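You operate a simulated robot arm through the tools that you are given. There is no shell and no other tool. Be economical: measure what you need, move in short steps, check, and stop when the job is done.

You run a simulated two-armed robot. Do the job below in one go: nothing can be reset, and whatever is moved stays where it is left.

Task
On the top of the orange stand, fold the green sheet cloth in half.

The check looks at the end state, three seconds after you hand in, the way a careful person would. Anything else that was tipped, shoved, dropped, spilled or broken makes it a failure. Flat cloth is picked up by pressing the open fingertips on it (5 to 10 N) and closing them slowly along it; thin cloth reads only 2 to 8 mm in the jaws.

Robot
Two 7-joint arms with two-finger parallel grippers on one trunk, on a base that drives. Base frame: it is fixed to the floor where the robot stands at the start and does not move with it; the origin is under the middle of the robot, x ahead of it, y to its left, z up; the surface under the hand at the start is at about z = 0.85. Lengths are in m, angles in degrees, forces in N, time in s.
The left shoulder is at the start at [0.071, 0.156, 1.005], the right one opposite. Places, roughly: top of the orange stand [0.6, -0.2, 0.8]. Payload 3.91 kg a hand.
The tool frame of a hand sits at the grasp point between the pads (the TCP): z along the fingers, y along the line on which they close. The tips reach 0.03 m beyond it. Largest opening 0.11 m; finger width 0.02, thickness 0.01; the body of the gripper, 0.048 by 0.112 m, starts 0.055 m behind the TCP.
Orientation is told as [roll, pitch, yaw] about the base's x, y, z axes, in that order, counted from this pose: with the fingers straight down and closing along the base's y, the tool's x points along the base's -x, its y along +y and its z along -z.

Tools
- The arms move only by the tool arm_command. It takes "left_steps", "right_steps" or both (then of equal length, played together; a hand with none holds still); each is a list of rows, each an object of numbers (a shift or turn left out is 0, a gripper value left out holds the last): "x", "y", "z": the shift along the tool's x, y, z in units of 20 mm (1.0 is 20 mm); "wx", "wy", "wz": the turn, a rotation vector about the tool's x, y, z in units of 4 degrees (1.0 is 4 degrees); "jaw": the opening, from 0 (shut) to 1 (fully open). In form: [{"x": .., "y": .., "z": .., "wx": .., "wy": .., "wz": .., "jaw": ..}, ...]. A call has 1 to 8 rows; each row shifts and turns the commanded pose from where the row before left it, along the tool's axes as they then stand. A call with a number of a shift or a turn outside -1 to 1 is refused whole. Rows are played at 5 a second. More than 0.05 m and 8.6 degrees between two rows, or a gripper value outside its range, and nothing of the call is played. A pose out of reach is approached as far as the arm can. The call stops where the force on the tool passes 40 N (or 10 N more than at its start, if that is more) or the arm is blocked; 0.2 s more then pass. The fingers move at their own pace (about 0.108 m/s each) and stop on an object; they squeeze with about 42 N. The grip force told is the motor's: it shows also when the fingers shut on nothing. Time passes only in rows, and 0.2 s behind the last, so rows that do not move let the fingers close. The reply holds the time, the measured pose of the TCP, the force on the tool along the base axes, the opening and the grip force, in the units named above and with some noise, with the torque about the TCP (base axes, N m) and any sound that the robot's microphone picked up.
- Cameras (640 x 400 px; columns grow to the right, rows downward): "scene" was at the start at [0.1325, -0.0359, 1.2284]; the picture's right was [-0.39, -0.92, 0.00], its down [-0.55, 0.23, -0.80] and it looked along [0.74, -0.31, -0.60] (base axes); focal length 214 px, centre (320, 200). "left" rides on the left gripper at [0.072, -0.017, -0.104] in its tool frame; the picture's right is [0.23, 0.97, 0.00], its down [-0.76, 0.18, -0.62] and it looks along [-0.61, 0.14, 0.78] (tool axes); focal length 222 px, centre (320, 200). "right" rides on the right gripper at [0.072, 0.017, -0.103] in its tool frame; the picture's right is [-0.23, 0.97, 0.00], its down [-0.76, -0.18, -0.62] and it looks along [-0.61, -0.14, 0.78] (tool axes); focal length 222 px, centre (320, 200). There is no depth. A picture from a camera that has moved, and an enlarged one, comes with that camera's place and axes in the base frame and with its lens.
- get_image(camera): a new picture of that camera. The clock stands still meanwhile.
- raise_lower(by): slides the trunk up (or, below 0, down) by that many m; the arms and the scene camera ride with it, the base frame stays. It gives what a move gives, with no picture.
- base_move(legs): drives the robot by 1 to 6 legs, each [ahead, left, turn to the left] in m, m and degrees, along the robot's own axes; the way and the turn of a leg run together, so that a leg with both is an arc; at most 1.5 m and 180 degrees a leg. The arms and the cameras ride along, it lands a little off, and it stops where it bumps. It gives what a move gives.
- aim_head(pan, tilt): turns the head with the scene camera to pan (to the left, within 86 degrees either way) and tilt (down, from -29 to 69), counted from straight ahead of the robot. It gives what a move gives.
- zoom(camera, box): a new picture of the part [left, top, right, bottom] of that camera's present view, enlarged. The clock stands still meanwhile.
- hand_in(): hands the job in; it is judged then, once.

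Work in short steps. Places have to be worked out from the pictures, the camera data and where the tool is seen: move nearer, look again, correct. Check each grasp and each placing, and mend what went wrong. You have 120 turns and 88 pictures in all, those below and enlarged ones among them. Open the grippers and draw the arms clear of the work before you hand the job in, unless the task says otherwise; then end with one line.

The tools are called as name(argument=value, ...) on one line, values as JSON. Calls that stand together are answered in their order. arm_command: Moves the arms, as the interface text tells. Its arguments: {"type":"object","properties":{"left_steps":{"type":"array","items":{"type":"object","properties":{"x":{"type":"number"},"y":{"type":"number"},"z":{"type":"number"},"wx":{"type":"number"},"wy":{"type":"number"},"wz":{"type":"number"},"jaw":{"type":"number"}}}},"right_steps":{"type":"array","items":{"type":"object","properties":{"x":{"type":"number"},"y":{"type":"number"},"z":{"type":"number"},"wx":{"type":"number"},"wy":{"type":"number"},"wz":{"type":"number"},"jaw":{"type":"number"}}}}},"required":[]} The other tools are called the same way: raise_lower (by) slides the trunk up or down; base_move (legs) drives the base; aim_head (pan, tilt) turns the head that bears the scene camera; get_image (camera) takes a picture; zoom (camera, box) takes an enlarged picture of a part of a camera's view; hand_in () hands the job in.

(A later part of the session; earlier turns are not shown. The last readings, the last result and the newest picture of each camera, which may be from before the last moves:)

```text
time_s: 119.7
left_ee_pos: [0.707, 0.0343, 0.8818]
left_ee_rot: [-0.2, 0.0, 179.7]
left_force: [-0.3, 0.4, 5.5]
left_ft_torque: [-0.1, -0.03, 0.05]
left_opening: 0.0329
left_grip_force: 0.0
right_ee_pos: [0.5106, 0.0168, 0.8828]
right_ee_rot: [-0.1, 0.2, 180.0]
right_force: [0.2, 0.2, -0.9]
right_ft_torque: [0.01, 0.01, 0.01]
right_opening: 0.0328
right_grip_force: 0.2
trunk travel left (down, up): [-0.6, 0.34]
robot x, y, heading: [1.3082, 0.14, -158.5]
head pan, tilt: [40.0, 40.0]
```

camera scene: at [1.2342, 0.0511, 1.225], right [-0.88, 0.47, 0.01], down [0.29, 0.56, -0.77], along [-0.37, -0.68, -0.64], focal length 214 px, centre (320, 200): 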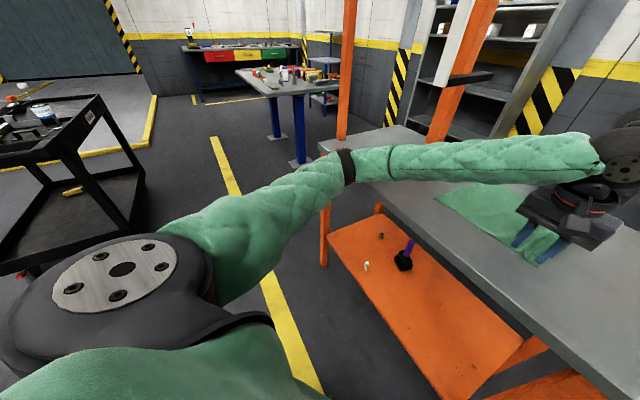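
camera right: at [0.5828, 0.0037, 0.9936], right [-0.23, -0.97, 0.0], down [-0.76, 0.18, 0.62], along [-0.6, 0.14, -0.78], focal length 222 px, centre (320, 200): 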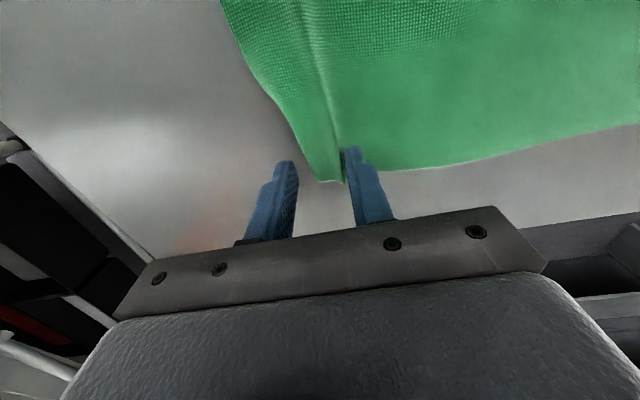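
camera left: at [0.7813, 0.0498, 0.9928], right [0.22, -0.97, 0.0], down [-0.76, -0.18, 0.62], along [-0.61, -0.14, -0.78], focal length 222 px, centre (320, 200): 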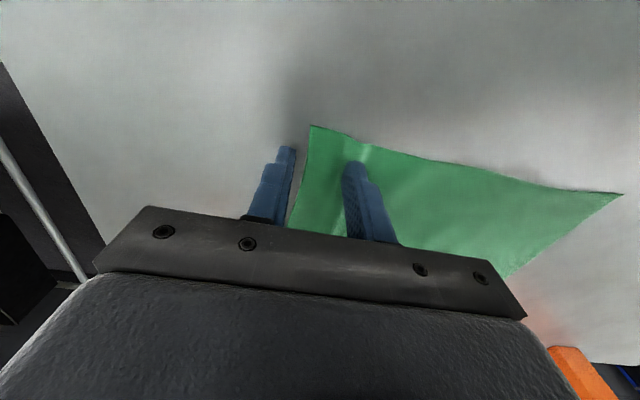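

arm_command(right_steps=[{"z": 0.08}, {}])

```text
time_s: 120.3
left_ee_pos: [0.7084, 0.0339, 0.8802]
left_ee_rot: [-0.2, 0.0, 179.7]
left_force: [-0.6, 0.6, 3.3]
left_ft_torque: [-0.06, 0.01, -0.04]
left_opening: 0.0328
left_grip_force: 0.2
right_ee_pos: [0.5107, 0.0161, 0.8816]
right_ee_rot: [-0.1, 0.2, 180.1]
right_force: [-0.1, -0.6, 8.3]
right_ft_torque: [-0.15, 0.04, 0.01]
right_opening: 0.033
right_grip_force: 0.6
trunk travel left (down, up): [-0.6, 0.34]
robot x, y, heading: [1.3051, 0.1401, -158.6]
head pan, tilt: [40.0, 40.0]
```

3 N and 8 N, borne by the cloth-side fingers. Close slowly.

arm_command(left_steps=[{"z": 0.03}, {"jaw": 0.25}, {"jaw": 0.2}, {"jaw": 0.15}, {"jaw": 0.1}, {"jaw": 0.05}, {"jaw": 0}, {}], right_steps=[{}, {"jaw": 0.25}, {"jaw": 0.2}, {"jaw": 0.15}, {"jaw": 0.1}, {"jaw": 0.05}, {"jaw": 0}, {}])

arm_command(left_steps=[{"z": -0.5}, {"z": -0.5}, {"z": -0.5}, {}], right_steps=[{"z": -0.5}, {"z": -0.5}, {"z": -0.5}, {}])

get_image(camera="left")

get_image(camera="right")

```text
time_s: 122.1
left_ee_pos: [0.7096, 0.0352, 0.8806]
left_ee_rot: [-0.2, -0.2, 179.8]
left_force: [-1.3, -1.6, 15.3]
left_ft_torque: [-0.11, -0.03, -0.02]
left_opening: 0.0018
left_grip_force: 42.0
right_ee_pos: [0.5111, 0.0168, 0.8816]
right_ee_rot: [0.0, 0.2, 180.0]
right_force: [0.3, 0.4, 9.7]
right_ft_torque: [-0.06, 0.02, 0.02]
right_opening: 0.0026
right_grip_force: 41.9
trunk travel left (down, up): [-0.6, 0.34]
robot x, y, heading: [1.3091, 0.1413, -158.3]
head pan, tilt: [40.0, 40.0]
```

```text
time_s: 123.1
left_ee_pos: [0.7071, 0.0339, 0.9099]
left_ee_rot: [-0.3, 0.0, 179.8]
left_force: [0.0, -0.3, -0.4]
left_ft_torque: [0.03, 0.01, 0.0]
left_opening: 0.0019
left_grip_force: 41.8
right_ee_pos: [0.5102, 0.0159, 0.9099]
right_ee_rot: [-0.2, 0.3, 180.0]
right_force: [0.4, 0.3, -0.8]
right_ft_torque: [-0.02, 0.05, 0.03]
right_opening: 0.0024
right_grip_force: 41.9
trunk travel left (down, up): [-0.6, 0.34]
robot x, y, heading: [1.3064, 0.1414, -158.4]
head pan, tilt: [40.0, 40.0]
```

```text
37 pictures are left
camera left: at [0.7801, 0.0509, 1.0136], right [0.22, -0.97, 0.0], down [-0.76, -0.18, 0.62], along [-0.61, -0.14, -0.78], focal length 222 px, centre (320, 200)
```

left: 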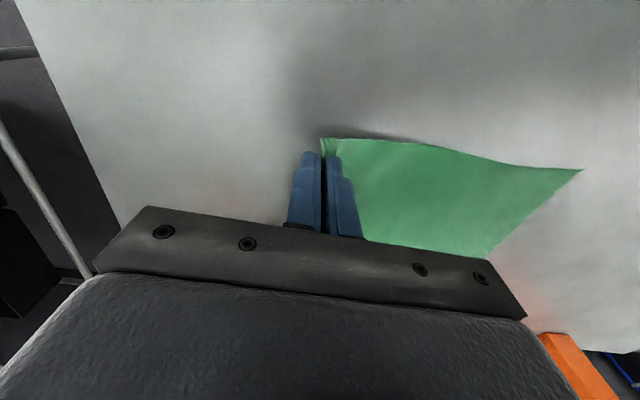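

```text
36 pictures are left
camera right: at [0.5822, -0.001, 1.0141], right [-0.23, -0.97, 0.0], down [-0.76, 0.18, 0.62], along [-0.6, 0.14, -0.78], focal length 222 px, centre (320, 200)
```

right: 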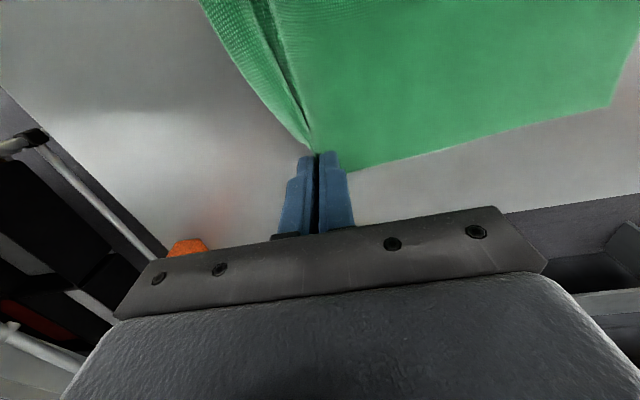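

Both corners are held right at the edge (2–2.5 mm readings), and the cloth's far edge now lies at y ≈ −0.188. Carry both hands over in an arc toward −y: rise first.

arm_command(left_steps=[{"y": 0.6, "z": -0.9}, {"y": 0.9, "z": -0.9}, {"y": 1, "z": -0.8}, {"y": 1, "z": -0.6}, {"y": 1, "z": -0.3}, {}], right_steps=[{"y": 0.5, "z": -0.9}, {"y": 0.8, "z": -0.9}, {"y": 0.9, "z": -0.8}, {"y": 0.9, "z": -0.6}, {"y": 0.9, "z": -0.3}, {}])

aim_head(pan=0, tilt=40)

get_image(camera="scene")

get_image(camera="right")

```text
time_s: 124.5
left_ee_pos: [0.7077, -0.0555, 0.9791]
left_ee_rot: [-0.2, 0.0, 179.6]
left_force: [0.3, -0.1, -0.1]
left_ft_torque: [-0.03, 0.01, 0.05]
left_opening: 0.002
left_grip_force: 41.4
right_ee_pos: [0.5117, -0.0603, 0.9794]
right_ee_rot: [-0.1, 0.2, 180.0]
right_force: [-0.5, -0.8, 0.7]
right_ft_torque: [0.01, -0.02, -0.02]
right_opening: 0.0024
right_grip_force: 42.0
trunk travel left (down, up): [-0.6, 0.34]
robot x, y, heading: [1.305, 0.1409, -158.6]
head pan, tilt: [40.0, 40.0]
```

```text
time_s: 125.6
left_ee_pos: [0.7071, -0.0555, 0.98]
left_ee_rot: [-0.2, 0.0, 179.7]
left_force: [-0.5, 0.6, -0.2]
left_ft_torque: [0.04, 0.02, 0.03]
left_opening: 0.0021
left_grip_force: 42.2
right_ee_pos: [0.5116, -0.0609, 0.9792]
right_ee_rot: [-0.2, 0.1, 180.1]
right_force: [0.2, 0.1, 0.6]
right_ft_torque: [-0.02, 0.02, 0.0]
right_opening: 0.0023
right_grip_force: 42.2
trunk travel left (down, up): [-0.6, 0.34]
robot x, y, heading: [1.3069, 0.1389, -158.4]
head pan, tilt: [0.0, 40.0]
```

```text
35 pictures are left
camera scene: at [1.1815, 0.0895, 1.3737], right [-0.37, 0.93, 0.0], down [0.6, 0.24, -0.77], along [-0.71, -0.28, -0.64], focal length 214 px, centre (320, 200)
```

scene: 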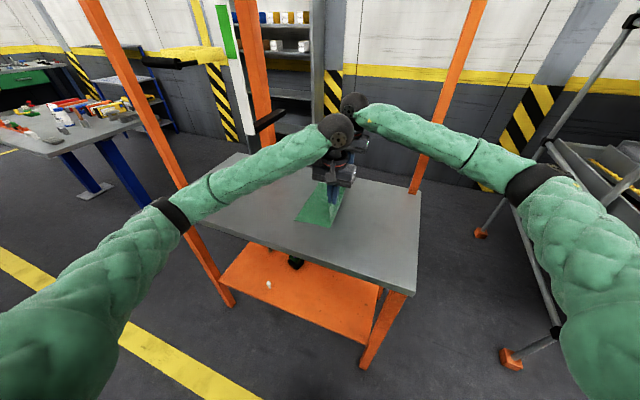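

```text
34 pictures are left
camera right: at [0.5835, -0.0794, 1.0832], right [-0.23, -0.97, 0.0], down [-0.76, 0.18, 0.62], along [-0.6, 0.14, -0.78], focal length 222 px, centre (320, 200)
```

right: 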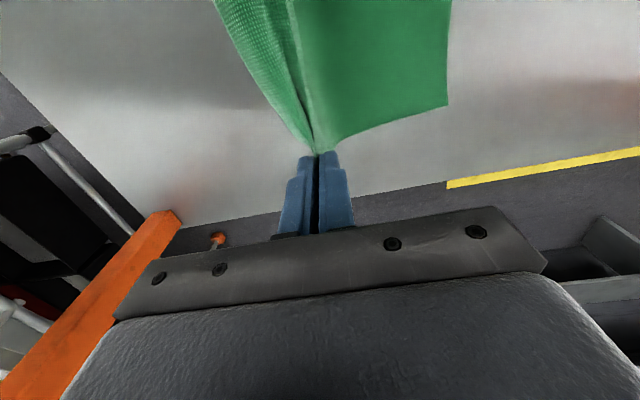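

Cloth hangs cleanly with the bottom half unmoved (far edge still at −0.189). Continue the arc over and down onto the far edge.

arm_command(left_steps=[{"y": 1, "z": 0.2}, {"y": 1, "z": 0.4}, {"y": 1, "z": 0.6}, {"y": 1, "z": 0.8}, {"y": 0.9, "z": 0.9}, {"y": 0.7, "z": 0.9}, {"y": 0.5, "z": 0.7}, {}], right_steps=[{"y": 0.9, "z": 0.2}, {"y": 0.9, "z": 0.4}, {"y": 0.9, "z": 0.6}, {"y": 0.9, "z": 0.8}, {"y": 0.8, "z": 0.9}, {"y": 0.7, "z": 0.9}, {"y": 0.5, "z": 0.7}, {}])

get_image(camera="left")

get_image(camera="right")

get_image(camera="scene")

```text
time_s: 127.4
left_ee_pos: [0.7064, -0.1777, 0.8881]
left_ee_rot: [-0.2, 0.0, 179.8]
left_force: [0.1, 0.2, 0.4]
left_ft_torque: [-0.03, 0.0, 0.02]
left_opening: 0.002
left_grip_force: 41.7
right_ee_pos: [0.5108, -0.1747, 0.8897]
right_ee_rot: [-0.1, 0.1, 179.9]
right_force: [0.5, 0.5, 0.0]
right_ft_torque: [0.0, 0.01, 0.02]
right_opening: 0.0022
right_grip_force: 41.7
trunk travel left (down, up): [-0.6, 0.34]
robot x, y, heading: [1.3081, 0.1375, -158.5]
head pan, tilt: [0.0, 40.0]
```

```text
33 pictures are left
camera left: at [0.7791, -0.1615, 0.9912], right [0.22, -0.97, 0.0], down [-0.76, -0.18, 0.62], along [-0.61, -0.14, -0.78], focal length 222 px, centre (320, 200)
```

left: 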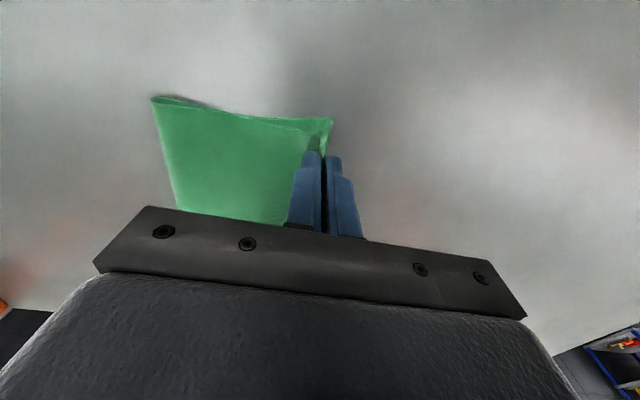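

```text
32 pictures are left
camera right: at [0.5833, -0.1916, 0.9931], right [-0.23, -0.97, 0.0], down [-0.76, 0.18, 0.62], along [-0.6, 0.14, -0.78], focal length 222 px, centre (320, 200)
```

right: 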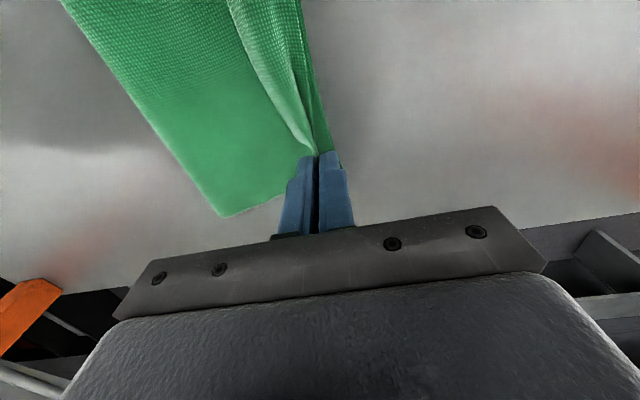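

```text
31 pictures are left
camera scene: at [1.1816, 0.09, 1.3738], right [-0.37, 0.93, 0.0], down [0.6, 0.24, -0.77], along [-0.71, -0.28, -0.64], focal length 214 px, centre (320, 200)
```

scene: 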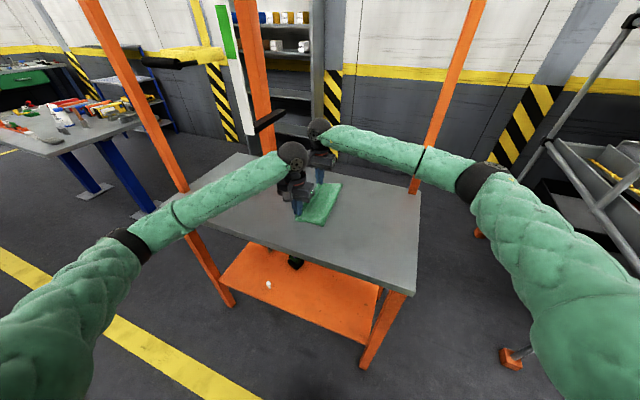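

Looks like a clean half fold. Lower to touch the lower layer and release gently, then lift straight up.

arm_command(left_steps=[{"z": 0.2}, {}, {"jaw": 0.04}, {"jaw": 0.08}, {"jaw": 0.12}, {}], right_steps=[{"z": 0.25}, {}, {"jaw": 0.04}, {"jaw": 0.08}, {"jaw": 0.12}, {}])

arm_command(left_steps=[{"z": -0.3}, {"z": -0.6}, {"z": -1}, {"z": -1}, {"z": -1}, {}], right_steps=[{"z": -0.3}, {"z": -0.6}, {"z": -1}, {"z": -1}, {"z": -1}, {}])

get_image(camera="left")

get_image(camera="right")

```text
time_s: 128.8
left_ee_pos: [0.7057, -0.178, 0.8834]
left_ee_rot: [-0.2, 0.0, 179.7]
left_force: [-0.5, 0.5, -0.4]
left_ft_torque: [0.0, 0.01, -0.01]
left_opening: 0.0132
left_grip_force: 0.0
right_ee_pos: [0.511, -0.1735, 0.8849]
right_ee_rot: [-0.2, 0.1, 180.0]
right_force: [0.6, 0.2, -0.4]
right_ft_torque: [-0.03, 0.03, 0.0]
right_opening: 0.0132
right_grip_force: 0.0
trunk travel left (down, up): [-0.6, 0.34]
robot x, y, heading: [1.3066, 0.1392, -158.4]
head pan, tilt: [0.0, 40.0]
```

```text
time_s: 130.2
left_ee_pos: [0.7055, -0.1792, 0.9622]
left_ee_rot: [-0.2, 0.1, 179.7]
left_force: [0.5, 0.0, 1.1]
left_ft_torque: [-0.03, 0.01, -0.02]
left_opening: 0.0131
left_grip_force: 0.0
right_ee_pos: [0.5086, -0.1759, 0.9603]
right_ee_rot: [-0.3, 0.3, 180.1]
right_force: [-0.2, 0.1, 0.0]
right_ft_torque: [0.01, 0.0, 0.0]
right_opening: 0.0135
right_grip_force: 0.1
trunk travel left (down, up): [-0.6, 0.34]
robot x, y, heading: [1.3046, 0.1413, -158.6]
head pan, tilt: [0.0, 40.0]
```

```text
30 pictures are left
camera left: at [0.7789, -0.1623, 1.0657], right [0.22, -0.97, 0.0], down [-0.76, -0.18, 0.62], along [-0.61, -0.14, -0.78], focal length 222 px, centre (320, 200)
```

left: 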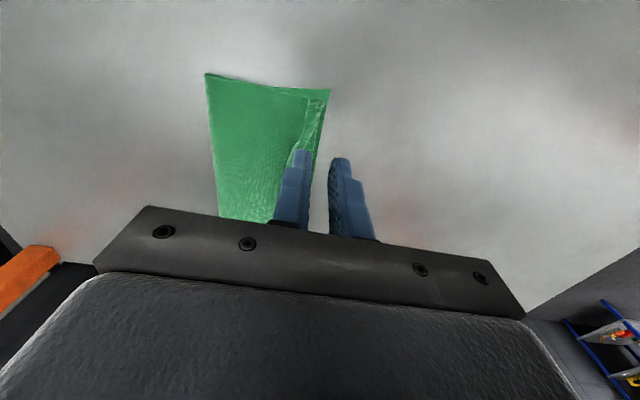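

```text
29 pictures are left
camera right: at [0.5821, -0.1932, 1.065], right [-0.23, -0.97, 0.0], down [-0.76, 0.18, 0.62], along [-0.6, 0.14, -0.78], focal length 222 px, centre (320, 200)
```

right: 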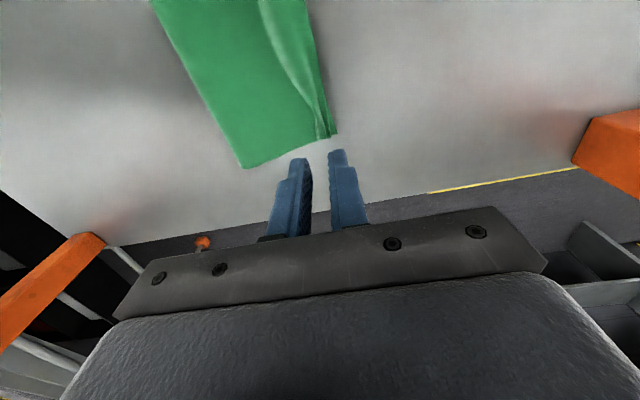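

Released. Raise the hands more and look at the result from the scene camera.

arm_command(left_steps=[{"z": -1}, {"z": -1}, {"z": -1}, {"z": -1}, {"x": 1, "z": -1}, {"x": 1}, {"x": 1}, {"x": 1}], right_steps=[{"z": -1}, {"z": -1}, {"z": -1}, {"z": -1, "y": -1}, {"z": -1, "y": -1}, {"y": -1}, {"y": -1}, {"y": -1}])

aim_head(pan=0, tilt=45)

zoom(camera="scene", box=[220, 80, 420, 205])

get_image(camera="right")

get_image(camera="left")

```text
time_s: 132.0
left_ee_pos: [0.7886, -0.1786, 1.0636]
left_ee_rot: [-0.1, 0.0, 179.8]
left_force: [-0.4, -1.0, 0.3]
left_ft_torque: [-0.05, -0.02, 0.03]
left_opening: 0.013
left_grip_force: 0.0
right_ee_pos: [0.5106, -0.0756, 1.064]
right_ee_rot: [-0.1, 0.2, -180.0]
right_force: [0.8, 1.0, 0.5]
right_ft_torque: [0.0, -0.03, 0.01]
right_opening: 0.0132
right_grip_force: 0.0
trunk travel left (down, up): [-0.6, 0.34]
robot x, y, heading: [1.3052, 0.1436, -158.4]
head pan, tilt: [0.0, 40.0]
```

```text
time_s: 132.6
left_ee_pos: [0.7868, -0.1791, 1.0629]
left_ee_rot: [-0.2, 0.0, 179.8]
left_force: [0.8, 0.3, -0.5]
left_ft_torque: [0.0, -0.01, -0.04]
left_opening: 0.013
left_grip_force: 0.0
right_ee_pos: [0.5102, -0.0758, 1.0637]
right_ee_rot: [-0.2, 0.3, 180.0]
right_force: [0.8, 0.3, -0.4]
right_ft_torque: [0.03, -0.02, 0.02]
right_opening: 0.0132
right_grip_force: 0.1
trunk travel left (down, up): [-0.6, 0.34]
robot x, y, heading: [1.3059, 0.1417, -158.3]
head pan, tilt: [0.0, 45.0]
```

```text
3.20 times, centred on (320, 142) of scene
camera zoom: at [1.1848, 0.0908, 1.3664], right [-0.37, 0.93, 0.0], down [0.66, 0.26, -0.71], along [-0.66, -0.26, -0.71], focal length 686 px, centre (320, 384)
```

zoom: 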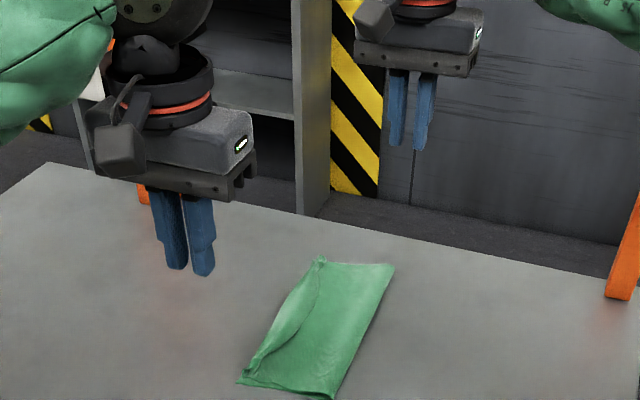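

```text
27 pictures are left
camera right: at [0.5825, -0.0928, 1.1667], right [-0.23, -0.97, 0.0], down [-0.76, 0.18, 0.62], along [-0.6, 0.14, -0.78], focal length 222 px, centre (320, 200)
```

right: 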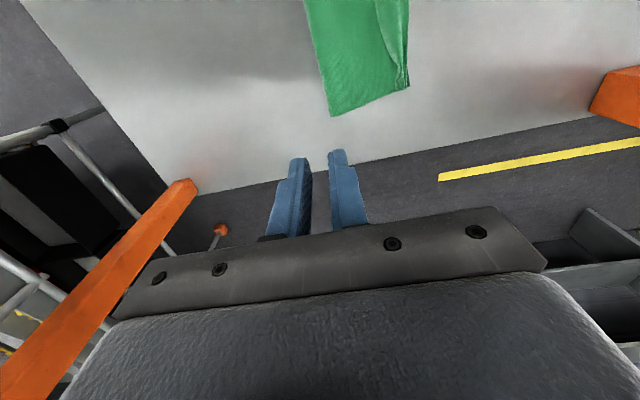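

```text
26 pictures are left
camera left: at [0.8599, -0.1619, 1.1666], right [0.22, -0.97, 0.0], down [-0.76, -0.18, 0.62], along [-0.61, -0.14, -0.78], focal length 222 px, centre (320, 200)
```

left: 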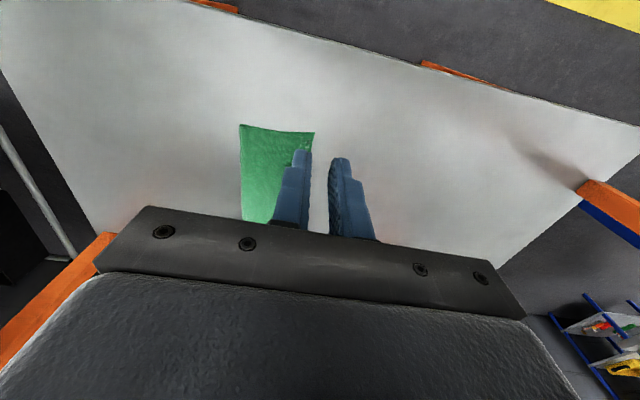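

The fold looks right; I'll check the loose edge with a closer zoom.

zoom(camera="scene", box=[285, 150, 355, 210])

zoom(camera="right", box=[280, 0, 440, 130])

```text
6.67 times, centred on (320, 180) of scene
camera zoom: at [1.1848, 0.0908, 1.3664], right [-0.37, 0.93, 0.0], down [0.66, 0.26, -0.71], along [-0.66, -0.26, -0.71], focal length 1430 px, centre (320, 333)
```

zoom: 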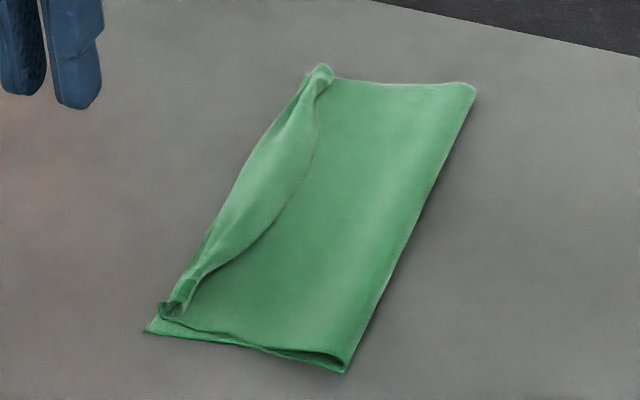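

```text
3.08 times, centred on (360, 65) of right
camera zoom: at [0.5825, -0.0928, 1.1667], right [-0.23, -0.97, 0.0], down [-0.76, 0.18, 0.62], along [-0.6, 0.14, -0.78], focal length 684 px, centre (197, 615)
```

zoom: 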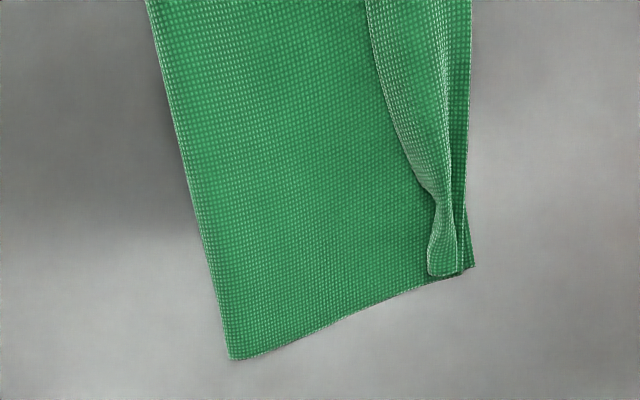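

The top layer's free edge (~3 cm) has turned back on itself as a lip, so the halves don't match (fold line y ≈ −0.083, lower edge −0.19). I'll mend it: pinch the lip mid-edge with the right hand, unfold the cloth, and refold with a pinch right on the edge.

arm_command(right_steps=[{"x": 0.9, "y": 1, "jaw": 0.14}, {"x": 0.9, "y": 1}, {"x": 0.9, "y": 1}, {"x": 0.9, "y": 1}, {"x": 0.9, "y": 0.85}, {"z": 1}, {"z": 1}, {"z": 1}], left_steps=[{"x": 1}, {"x": 1}, {"x": 0.5}, {}, {}, {}, {}, {}])

arm_command(right_steps=[{"z": 1}, {"z": 1}, {"z": 1}, {"z": 1}, {}])

get_image(camera="right")

```text
time_s: 134.4
left_ee_pos: [0.837, -0.1784, 1.0634]
left_ee_rot: [-0.2, 0.1, 179.7]
left_force: [0.2, -0.4, 0.0]
left_ft_torque: [-0.01, 0.0, 0.01]
left_opening: 0.0132
left_grip_force: 0.0
right_ee_pos: [0.5996, -0.1745, 1.0026]
right_ee_rot: [-0.3, 0.3, 180.0]
right_force: [-0.5, -0.3, 0.4]
right_ft_torque: [-0.01, -0.02, 0.01]
right_opening: 0.0154
right_grip_force: 0.0
trunk travel left (down, up): [-0.6, 0.34]
robot x, y, heading: [1.3077, 0.1389, -158.4]
head pan, tilt: [0.0, 45.0]
```

```text
time_s: 135.6
left_ee_pos: [0.8382, -0.1799, 1.0641]
left_ee_rot: [-0.2, 0.0, 179.7]
left_force: [-0.3, 0.1, 0.5]
left_ft_torque: [0.0, 0.01, -0.02]
left_opening: 0.0131
left_grip_force: 0.0
right_ee_pos: [0.6011, -0.1737, 0.9216]
right_ee_rot: [-0.2, 0.2, 180.0]
right_force: [-0.8, -0.2, 0.1]
right_ft_torque: [0.01, 0.01, -0.01]
right_opening: 0.0155
right_grip_force: 0.0
trunk travel left (down, up): [-0.6, 0.34]
robot x, y, heading: [1.3053, 0.1417, -158.3]
head pan, tilt: [0.0, 45.0]
```

```text
23 pictures are left
camera right: at [0.6728, -0.19, 1.0262], right [-0.23, -0.97, 0.0], down [-0.76, 0.18, 0.62], along [-0.6, 0.14, -0.78], focal length 222 px, centre (320, 200)
```

right: 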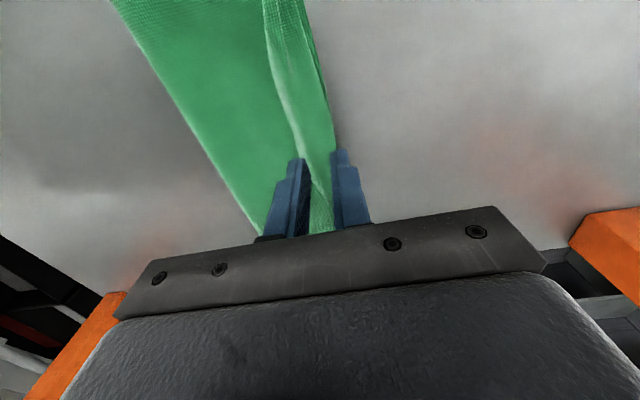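

Lip lies between the fingers, nearly centred. Nudge +y by 5 mm and descend to touch.

arm_command(right_steps=[{"y": -0.25, "z": 0.7}, {"z": 0.7}, {"z": 0.2}, {}])

arm_command(right_steps=[{"z": 0.1}, {}])

```text
time_s: 136.6
left_ee_pos: [0.838, -0.1792, 1.063]
left_ee_rot: [-0.2, 0.0, 179.7]
left_force: [-1.0, -0.1, 0.4]
left_ft_torque: [0.0, 0.0, -0.02]
left_opening: 0.0131
left_grip_force: 0.0
right_ee_pos: [0.6005, -0.1673, 0.8916]
right_ee_rot: [-0.2, 0.2, 180.0]
right_force: [0.5, -0.2, 0.2]
right_ft_torque: [0.03, -0.03, 0.02]
right_opening: 0.0153
right_grip_force: 0.1
trunk travel left (down, up): [-0.6, 0.34]
robot x, y, heading: [1.3098, 0.1386, -158.4]
head pan, tilt: [0.0, 45.0]
```

```text
time_s: 137.2
left_ee_pos: [0.8372, -0.1798, 1.0626]
left_ee_rot: [-0.1, 0.0, 179.7]
left_force: [0.3, 0.1, 1.6]
left_ft_torque: [-0.01, 0.04, 0.02]
left_opening: 0.0133
left_grip_force: 0.0
right_ee_pos: [0.6007, -0.1668, 0.8897]
right_ee_rot: [-0.2, 0.1, 180.0]
right_force: [1.3, 0.7, -0.1]
right_ft_torque: [0.0, 0.01, 0.0]
right_opening: 0.0157
right_grip_force: 0.0
trunk travel left (down, up): [-0.6, 0.34]
robot x, y, heading: [1.3056, 0.1401, -158.5]
head pan, tilt: [0.0, 45.0]
```

arm_command(right_steps=[{"z": 0.15}, {}])

arm_command(right_steps=[{"z": 0.08}, {}])

```text
time_s: 137.8
left_ee_pos: [0.8375, -0.1795, 1.0628]
left_ee_rot: [-0.3, 0.0, 179.7]
left_force: [-0.1, 0.0, 0.3]
left_ft_torque: [-0.02, 0.03, -0.01]
left_opening: 0.0137
left_grip_force: 0.1
right_ee_pos: [0.6013, -0.1664, 0.8854]
right_ee_rot: [-0.2, 0.3, 180.0]
right_force: [0.0, 0.3, 0.3]
right_ft_torque: [0.03, -0.01, 0.04]
right_opening: 0.0154
right_grip_force: 0.0
trunk travel left (down, up): [-0.6, 0.34]
robot x, y, heading: [1.3033, 0.1421, -158.7]
head pan, tilt: [0.0, 45.0]
```

```text
time_s: 138.4
left_ee_pos: [0.8374, -0.1788, 1.063]
left_ee_rot: [-0.1, 0.0, 179.7]
left_force: [0.0, 0.1, 1.1]
left_ft_torque: [0.02, -0.01, -0.01]
left_opening: 0.0133
left_grip_force: 0.1
right_ee_pos: [0.6003, -0.1662, 0.885]
right_ee_rot: [-0.2, 0.2, 180.1]
right_force: [-0.1, -0.7, 0.1]
right_ft_torque: [-0.01, 0.04, 0.02]
right_opening: 0.0152
right_grip_force: 0.0
trunk travel left (down, up): [-0.6, 0.34]
robot x, y, heading: [1.3075, 0.1385, -158.3]
head pan, tilt: [0.0, 45.0]
```

Still no load; a little lower.

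arm_command(right_steps=[{"z": 0.1}, {}])

```text
time_s: 139.0
left_ee_pos: [0.8364, -0.1785, 1.0642]
left_ee_rot: [-0.2, 0.0, 179.7]
left_force: [0.6, -1.2, -0.2]
left_ft_torque: [-0.03, 0.0, -0.01]
left_opening: 0.0134
left_grip_force: 0.0
right_ee_pos: [0.5991, -0.1678, 0.8828]
right_ee_rot: [-0.2, 0.1, 180.0]
right_force: [0.2, 0.1, 1.5]
right_ft_torque: [-0.05, 0.01, 0.01]
right_opening: 0.0153
right_grip_force: 0.1
trunk travel left (down, up): [-0.6, 0.34]
robot x, y, heading: [1.3055, 0.138, -158.5]
head pan, tilt: [0.0, 45.0]
```

Light contact (1.5 N), which suits taking only the top strip. Close slowly and lift a little.

arm_command(right_steps=[{"z": 0.03, "jaw": 0.11}, {"jaw": 0.08}, {"jaw": 0.05}, {"jaw": 0.02}, {"jaw": 0}, {}, {"z": -0.5}, {"z": -0.5}])

get_image(camera="right")

```text
time_s: 140.8
left_ee_pos: [0.8375, -0.1797, 1.0639]
left_ee_rot: [-0.2, 0.0, 179.7]
left_force: [-0.6, -0.2, 0.0]
left_ft_torque: [0.0, 0.0, 0.0]
left_opening: 0.0132
left_grip_force: 0.1
right_ee_pos: [0.6006, -0.1671, 0.901]
right_ee_rot: [-0.1, 0.1, 180.0]
right_force: [1.0, 0.2, 0.2]
right_ft_torque: [-0.01, -0.01, -0.02]
right_opening: 0.0006
right_grip_force: 40.9
trunk travel left (down, up): [-0.6, 0.34]
robot x, y, heading: [1.3077, 0.1403, -158.3]
head pan, tilt: [0.0, 45.0]
```

```text
22 pictures are left
camera right: at [0.6729, -0.1843, 1.0053], right [-0.23, -0.97, 0.0], down [-0.76, 0.18, 0.62], along [-0.6, 0.14, -0.78], focal length 222 px, centre (320, 200)
```

right: 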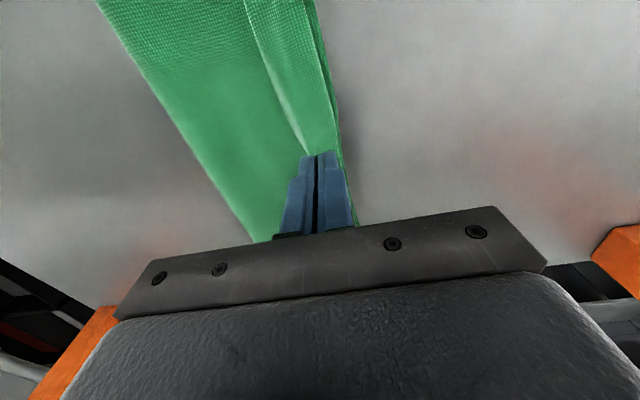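

Missed (0.6 mm). Open a bit wider, press harder (~6 N), and close again.

arm_command(right_steps=[{"jaw": 0.19}, {}, {"z": 0.5}, {"z": 0.45}, {}])

arm_command(right_steps=[{"z": 0.06}, {}])

```text
time_s: 142.0
left_ee_pos: [0.8381, -0.18, 1.0634]
left_ee_rot: [-0.2, 0.0, 179.6]
left_force: [-0.3, -0.3, -0.4]
left_ft_torque: [-0.01, 0.01, -0.04]
left_opening: 0.0133
left_grip_force: 0.1
right_ee_pos: [0.6006, -0.167, 0.8821]
right_ee_rot: [-0.1, 0.3, 179.9]
right_force: [0.5, -0.5, -0.1]
right_ft_torque: [0.04, 0.0, -0.01]
right_opening: 0.021
right_grip_force: 0.1
trunk travel left (down, up): [-0.6, 0.34]
robot x, y, heading: [1.3047, 0.139, -158.3]
head pan, tilt: [0.0, 45.0]
```

```text
time_s: 142.6
left_ee_pos: [0.8375, -0.1795, 1.0639]
left_ee_rot: [-0.2, -0.1, 179.8]
left_force: [0.1, 0.1, 0.4]
left_ft_torque: [0.04, 0.03, 0.03]
left_opening: 0.013
left_grip_force: 0.0
right_ee_pos: [0.6012, -0.1675, 0.8812]
right_ee_rot: [-0.1, 0.2, 180.0]
right_force: [0.6, 0.6, 3.1]
right_ft_torque: [0.0, 0.0, 0.01]
right_opening: 0.021
right_grip_force: 0.0
trunk travel left (down, up): [-0.6, 0.34]
robot x, y, heading: [1.3062, 0.1443, -158.4]
head pan, tilt: [0.0, 45.0]
```

arm_command(right_steps=[{"z": 0.05}, {"jaw": 0.15}, {"jaw": 0.11}, {"jaw": 0.07}, {"jaw": 0.03}, {"jaw": 0}, {}, {}])

arm_command(right_steps=[{"z": -0.6}, {"z": -0.6}, {}])

get_image(camera="right")

```text
time_s: 144.4
left_ee_pos: [0.8389, -0.1792, 1.063]
left_ee_rot: [-0.2, 0.0, 179.7]
left_force: [-0.6, -0.1, 0.3]
left_ft_torque: [0.02, -0.01, -0.01]
left_opening: 0.0133
left_grip_force: 0.1
right_ee_pos: [0.6007, -0.1664, 0.8818]
right_ee_rot: [0.0, 0.2, 179.9]
right_force: [-0.9, -0.8, 18.8]
right_ft_torque: [-0.04, 0.03, 0.0]
right_opening: 0.0018
right_grip_force: 41.5
trunk travel left (down, up): [-0.6, 0.34]
robot x, y, heading: [1.306, 0.1438, -158.5]
head pan, tilt: [0.0, 45.0]
```

```text
time_s: 145.2
left_ee_pos: [0.8373, -0.1801, 1.0639]
left_ee_rot: [-0.2, 0.1, 179.6]
left_force: [-0.1, 0.9, 0.9]
left_ft_torque: [0.02, 0.0, -0.02]
left_opening: 0.0131
left_grip_force: 0.0
right_ee_pos: [0.6001, -0.1657, 0.905]
right_ee_rot: [-0.2, 0.3, 180.0]
right_force: [-0.4, -0.4, -0.3]
right_ft_torque: [0.01, -0.01, 0.0]
right_opening: 0.0019
right_grip_force: 41.9
trunk travel left (down, up): [-0.6, 0.34]
robot x, y, heading: [1.3061, 0.1411, -158.3]
head pan, tilt: [0.0, 45.0]
```

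```text
21 pictures are left
camera right: at [0.6726, -0.1838, 1.0087], right [-0.23, -0.97, 0.0], down [-0.76, 0.18, 0.62], along [-0.6, 0.14, -0.78], focal length 222 px, centre (320, 200)
```

right: 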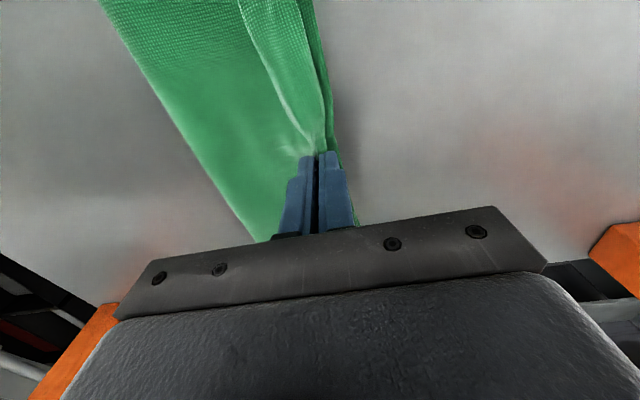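

Now it holds the lip. Carry it up and over toward +y to unfold the cloth.

arm_command(right_steps=[{"y": -0.6, "z": -1}, {"y": -0.6, "z": -1}, {"y": -0.6, "z": -1}, {"y": -1, "z": -0.6}, {"y": -1, "z": -0.3}, {"y": -1}, {"y": -1, "z": 0.2}, {"y": -1, "z": 0.4}])

arm_command(right_steps=[{"y": -1, "z": 0.8}, {"y": -1, "z": 0.9}, {"y": -1, "z": 0.8}, {"y": -0.9, "z": 0.6}, {}])

get_image(camera="right")

zoom(camera="scene", box=[220, 80, 420, 205])

```text
time_s: 147.0
left_ee_pos: [0.8378, -0.1783, 1.0645]
left_ee_rot: [-0.2, 0.0, 179.9]
left_force: [-0.2, 0.1, 0.2]
left_ft_torque: [-0.01, 0.0, 0.0]
left_opening: 0.0131
left_grip_force: 0.1
right_ee_pos: [0.6007, -0.0312, 0.97]
right_ee_rot: [-0.1, 0.3, -180.0]
right_force: [0.3, 0.1, -0.6]
right_ft_torque: [-0.02, 0.01, 0.03]
right_opening: 0.0017
right_grip_force: 41.6
trunk travel left (down, up): [-0.6, 0.34]
robot x, y, heading: [1.3099, 0.1396, -158.4]
head pan, tilt: [0.0, 45.0]
```

```text
time_s: 148.2
left_ee_pos: [0.8375, -0.1793, 1.0625]
left_ee_rot: [-0.3, -0.1, 179.6]
left_force: [0.5, 0.2, -0.4]
left_ft_torque: [-0.02, 0.01, 0.04]
left_opening: 0.0132
left_grip_force: 0.0
right_ee_pos: [0.6016, 0.0469, 0.9108]
right_ee_rot: [-0.2, 0.2, -180.0]
right_force: [1.0, -0.1, 1.1]
right_ft_torque: [0.03, 0.02, 0.02]
right_opening: 0.0018
right_grip_force: 41.4
trunk travel left (down, up): [-0.6, 0.34]
robot x, y, heading: [1.3014, 0.1418, -158.1]
head pan, tilt: [0.0, 45.0]
```

```text
20 pictures are left
camera right: at [0.6739, 0.0291, 1.014], right [-0.23, -0.97, 0.0], down [-0.76, 0.18, 0.62], along [-0.6, 0.14, -0.78], focal length 222 px, centre (320, 200)
```

right: 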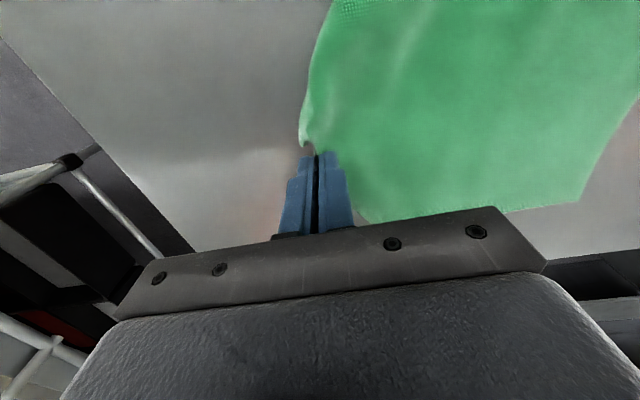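

```text
3.20 times, centred on (320, 142) of scene
camera zoom: at [1.1851, 0.0905, 1.3665], right [-0.37, 0.93, 0.0], down [0.66, 0.26, -0.71], along [-0.66, -0.26, -0.71], focal length 686 px, centre (320, 384)
```

zoom: 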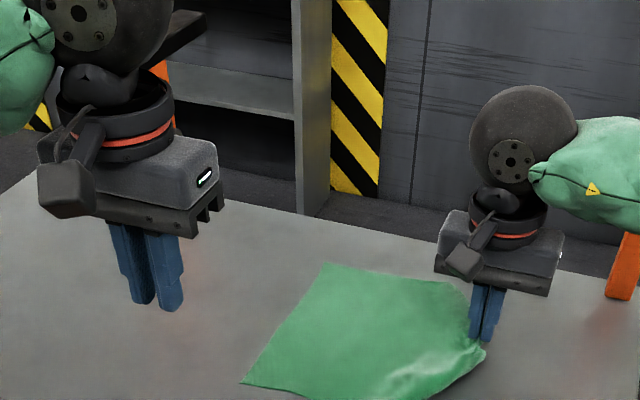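

Unfolded flat. Lower, ease out +1 cm, release, and view.

arm_command(right_steps=[{"y": -0.5, "z": 0.6}, {"z": 0.5}, {"jaw": 0.05}, {"jaw": 0.1}, {"jaw": 0.15}, {"z": -0.5}, {"z": -1}, {"z": -1}])

arm_command(right_steps=[{"z": -1}, {"z": -1}, {"z": -1}, {"x": -1}, {"x": -1}], left_steps=[{"y": -1}, {"y": -1}, {"y": -1}, {"y": -1}, {"x": -1, "y": -1}])

get_image(camera="left")

get_image(camera="right")

```text
time_s: 150.0
left_ee_pos: [0.8384, -0.1779, 1.0638]
left_ee_rot: [-0.2, -0.1, 179.8]
left_force: [-0.4, 0.1, -0.7]
left_ft_torque: [0.0, -0.01, -0.01]
left_opening: 0.0131
left_grip_force: 0.0
right_ee_pos: [0.6006, 0.0565, 0.9375]
right_ee_rot: [-0.1, 0.2, 180.0]
right_force: [0.3, -0.1, -0.1]
right_ft_torque: [0.0, 0.03, -0.02]
right_opening: 0.0166
right_grip_force: 0.0
trunk travel left (down, up): [-0.6, 0.34]
robot x, y, heading: [1.3097, 0.1417, -158.2]
head pan, tilt: [0.0, 45.0]
```

```text
time_s: 151.2
left_ee_pos: [0.8167, -0.0785, 1.0626]
left_ee_rot: [-0.1, 0.0, 179.9]
left_force: [-0.1, 0.2, -0.3]
left_ft_torque: [-0.01, -0.02, -0.02]
left_opening: 0.0131
left_grip_force: 0.0
right_ee_pos: [0.5593, 0.0563, 0.9952]
right_ee_rot: [-0.2, 0.3, 180.1]
right_force: [0.1, -0.3, -0.4]
right_ft_torque: [-0.03, -0.01, 0.02]
right_opening: 0.0162
right_grip_force: 0.0
trunk travel left (down, up): [-0.6, 0.34]
robot x, y, heading: [1.3104, 0.1416, -158.1]
head pan, tilt: [0.0, 45.0]
```

```text
18 pictures are left
camera left: at [0.8897, -0.0624, 1.1667], right [0.22, -0.97, 0.0], down [-0.76, -0.18, 0.62], along [-0.61, -0.14, -0.78], focal length 222 px, centre (320, 200)
```

left: 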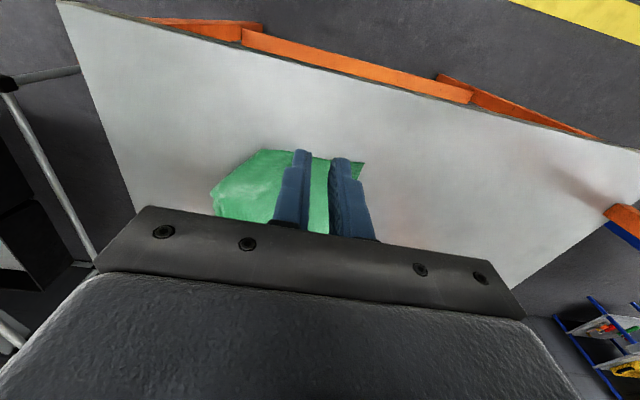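

```text
17 pictures are left
camera right: at [0.6317, 0.0397, 1.0998], right [-0.23, -0.97, 0.0], down [-0.77, 0.18, 0.62], along [-0.6, 0.14, -0.79], focal length 222 px, centre (320, 200)
```

right: 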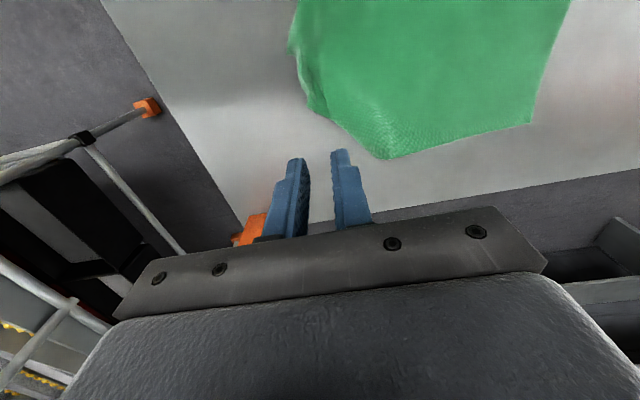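

The mid-edge reached y ≈ 0.071 but corners A and D lag at y ≈ −0.015, so they're tucked under. I'll re-pinch the mid-edge, lift it to free the corners, then lower moving −y so they lie outward.

arm_command(right_steps=[{"x": 0.8, "jaw": 0.3, "y": -0.15}, {"x": 0.8}, {"x": 0.7}, {"z": 1}, {"z": 1}, {"z": 1}, {"z": 1}, {"z": 1}], left_steps=[{"x": 1}, {"x": 1}, {"x": 1}, {}, {}, {}, {}, {}])

arm_command(right_steps=[{"z": 0.4}, {"z": 0.15}, {}])

get_image(camera="right")

```text
time_s: 153.0
left_ee_pos: [0.8769, -0.0803, 1.0636]
left_ee_rot: [-0.1, 0.0, 179.7]
left_force: [0.2, 1.0, 0.3]
left_ft_torque: [-0.01, -0.02, 0.0]
left_opening: 0.0131
left_grip_force: 0.1
right_ee_pos: [0.6067, 0.0584, 0.8955]
right_ee_rot: [-0.2, 0.3, 180.0]
right_force: [0.6, 0.2, -0.1]
right_ft_torque: [0.0, 0.01, 0.01]
right_opening: 0.033
right_grip_force: 0.2
trunk travel left (down, up): [-0.6, 0.34]
robot x, y, heading: [1.3041, 0.1421, -158.5]
head pan, tilt: [0.0, 45.0]
```

```text
time_s: 153.8
left_ee_pos: [0.8765, -0.0795, 1.0639]
left_ee_rot: [-0.2, 0.1, 179.6]
left_force: [-0.3, -0.8, 0.4]
left_ft_torque: [-0.03, -0.03, 0.02]
left_opening: 0.0132
left_grip_force: 0.1
right_ee_pos: [0.6061, 0.0596, 0.8859]
right_ee_rot: [-0.2, 0.2, 180.0]
right_force: [-0.4, -0.5, -0.6]
right_ft_torque: [0.01, 0.02, 0.01]
right_opening: 0.0328
right_grip_force: 0.1
trunk travel left (down, up): [-0.6, 0.34]
robot x, y, heading: [1.3047, 0.1412, -158.5]
head pan, tilt: [0.0, 45.0]
```

```text
16 pictures are left
camera right: at [0.6783, 0.0423, 0.9898], right [-0.23, -0.97, 0.0], down [-0.76, 0.18, 0.62], along [-0.6, 0.14, -0.78], focal length 222 px, centre (320, 200)
```

right: 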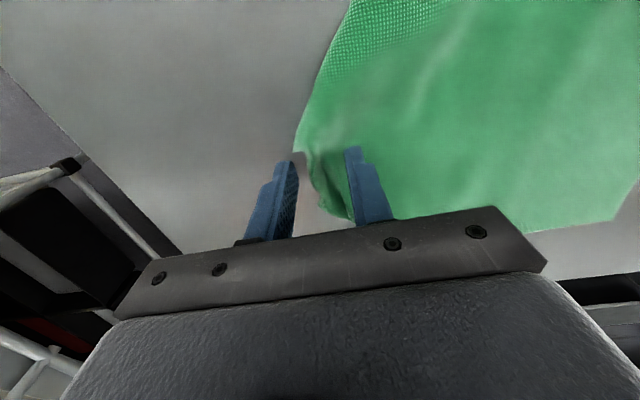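

Straddling the edge well. Press and close.

arm_command(right_steps=[{"z": 0.2}, {}])

arm_command(right_steps=[{"z": 0.08}, {"jaw": 0.25}, {"jaw": 0.2}, {"jaw": 0.15}, {"jaw": 0.1}, {"jaw": 0.05}, {"jaw": 0}, {}])

```text
time_s: 154.4
left_ee_pos: [0.8771, -0.0796, 1.0651]
left_ee_rot: [-0.2, 0.0, 179.7]
left_force: [0.4, -0.2, -0.1]
left_ft_torque: [-0.02, 0.0, -0.03]
left_opening: 0.0131
left_grip_force: 0.1
right_ee_pos: [0.6063, 0.0601, 0.8812]
right_ee_rot: [-0.2, 0.1, 180.0]
right_force: [-0.3, -0.2, 0.9]
right_ft_torque: [-0.02, 0.02, 0.0]
right_opening: 0.0328
right_grip_force: 0.1
trunk travel left (down, up): [-0.6, 0.34]
robot x, y, heading: [1.3026, 0.142, -158.5]
head pan, tilt: [0.0, 45.0]
```

```text
time_s: 156.2
left_ee_pos: [0.8782, -0.0788, 1.066]
left_ee_rot: [-0.2, 0.0, 179.7]
left_force: [-0.8, 0.7, 0.4]
left_ft_torque: [-0.01, -0.01, -0.02]
left_opening: 0.0132
left_grip_force: 0.1
right_ee_pos: [0.6079, 0.06, 0.8814]
right_ee_rot: [-0.1, 0.2, 180.0]
right_force: [0.2, -1.5, 18.3]
right_ft_torque: [-0.2, 0.02, -0.01]
right_opening: 0.0019
right_grip_force: 42.4
trunk travel left (down, up): [-0.6, 0.34]
robot x, y, heading: [1.3043, 0.1425, -158.5]
head pan, tilt: [0.0, 45.0]
```

Held (1.9 mm). Lift about 12 cm, drifting −y slightly, and look.

arm_command(right_steps=[{"z": -1}, {"z": -1, "y": 0.3}, {"z": -1, "y": 0.3}, {"z": -1, "y": 0.4}, {"z": -1, "y": 0.5}, {"z": -1, "y": 0.5}, {}, {}])

zoom(camera="scene", box=[220, 80, 420, 205])

```text
time_s: 158.0
left_ee_pos: [0.8779, -0.0803, 1.0644]
left_ee_rot: [-0.2, 0.0, 179.6]
left_force: [-0.2, -0.1, -0.2]
left_ft_torque: [-0.01, -0.02, 0.01]
left_opening: 0.0131
left_grip_force: 0.1
right_ee_pos: [0.607, 0.0213, 0.9991]
right_ee_rot: [-0.1, 0.2, 180.0]
right_force: [0.7, -0.5, 0.0]
right_ft_torque: [0.0, -0.01, -0.03]
right_opening: 0.0021
right_grip_force: 41.7
trunk travel left (down, up): [-0.6, 0.34]
robot x, y, heading: [1.3015, 0.1445, -158.2]
head pan, tilt: [0.0, 45.0]
```

```text
3.20 times, centred on (320, 142) of scene
camera zoom: at [1.1852, 0.0908, 1.3665], right [-0.37, 0.93, 0.0], down [0.66, 0.26, -0.71], along [-0.66, -0.26, -0.71], focal length 686 px, centre (320, 384)
```

zoom: 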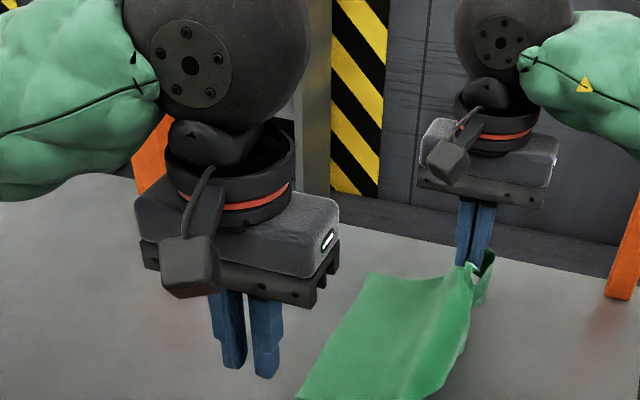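

Lifted with the sides hanging. Now lower while moving −y so the hanging corners trail to the +y side.

arm_command(right_steps=[{"y": 0.6, "z": 0.3}, {"y": 0.7, "z": 0.5}, {"y": 0.7, "z": 0.6}, {"y": 0.7, "z": 0.7}, {"y": 0.7, "z": 0.7}, {"y": 0.6, "z": 0.7}, {}])

arm_command(left_steps=[{"x": 0.5, "y": 1}, {"y": 1}, {"y": 1}, {"y": 1}])

zoom(camera="scene", box=[240, 100, 420, 215])

```text
time_s: 159.6
left_ee_pos: [0.8767, -0.0808, 1.0645]
left_ee_rot: [-0.3, 0.0, 179.6]
left_force: [0.0, -0.5, 0.6]
left_ft_torque: [-0.01, 0.0, -0.01]
left_opening: 0.0131
left_grip_force: 0.0
right_ee_pos: [0.6063, -0.0594, 0.9298]
right_ee_rot: [-0.1, 0.2, 180.0]
right_force: [0.1, 0.2, -0.3]
right_ft_torque: [0.02, 0.02, -0.01]
right_opening: 0.0021
right_grip_force: 42.3
trunk travel left (down, up): [-0.6, 0.34]
robot x, y, heading: [1.3076, 0.1395, -158.4]
head pan, tilt: [0.0, 45.0]
```

```text
time_s: 160.6
left_ee_pos: [0.887, -0.1607, 1.0624]
left_ee_rot: [-0.3, 0.0, 179.7]
left_force: [0.3, -0.2, 0.0]
left_ft_torque: [0.06, -0.01, -0.02]
left_opening: 0.0131
left_grip_force: 0.1
right_ee_pos: [0.6066, -0.0593, 0.9302]
right_ee_rot: [-0.2, 0.2, 180.0]
right_force: [-0.6, -0.4, 0.1]
right_ft_torque: [0.02, 0.03, 0.02]
right_opening: 0.002
right_grip_force: 41.8
trunk travel left (down, up): [-0.6, 0.34]
robot x, y, heading: [1.3059, 0.1405, -158.5]
head pan, tilt: [0.0, 45.0]
```

```text
3.48 times, centred on (330, 158) of scene
camera zoom: at [1.1854, 0.0906, 1.3665], right [-0.37, 0.93, 0.0], down [0.66, 0.26, -0.71], along [-0.66, -0.26, -0.71], focal length 746 px, centre (285, 348)
```

zoom: 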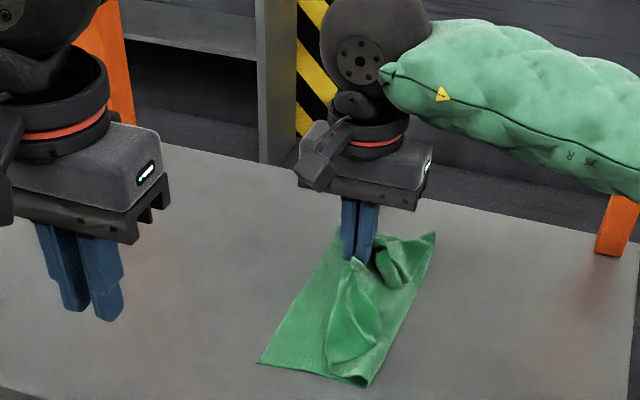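

zoom(camera="scene", box=[308, 160, 368, 215])

```text
7.27 times, centred on (338, 188) of scene
camera zoom: at [1.1854, 0.0906, 1.3665], right [-0.37, 0.93, 0.0], down [0.66, 0.26, -0.71], along [-0.66, -0.26, -0.71], focal length 1560 px, centre (189, 291)
```

zoom: 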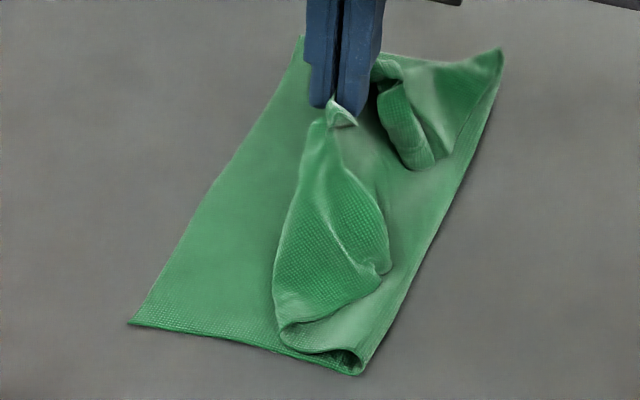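

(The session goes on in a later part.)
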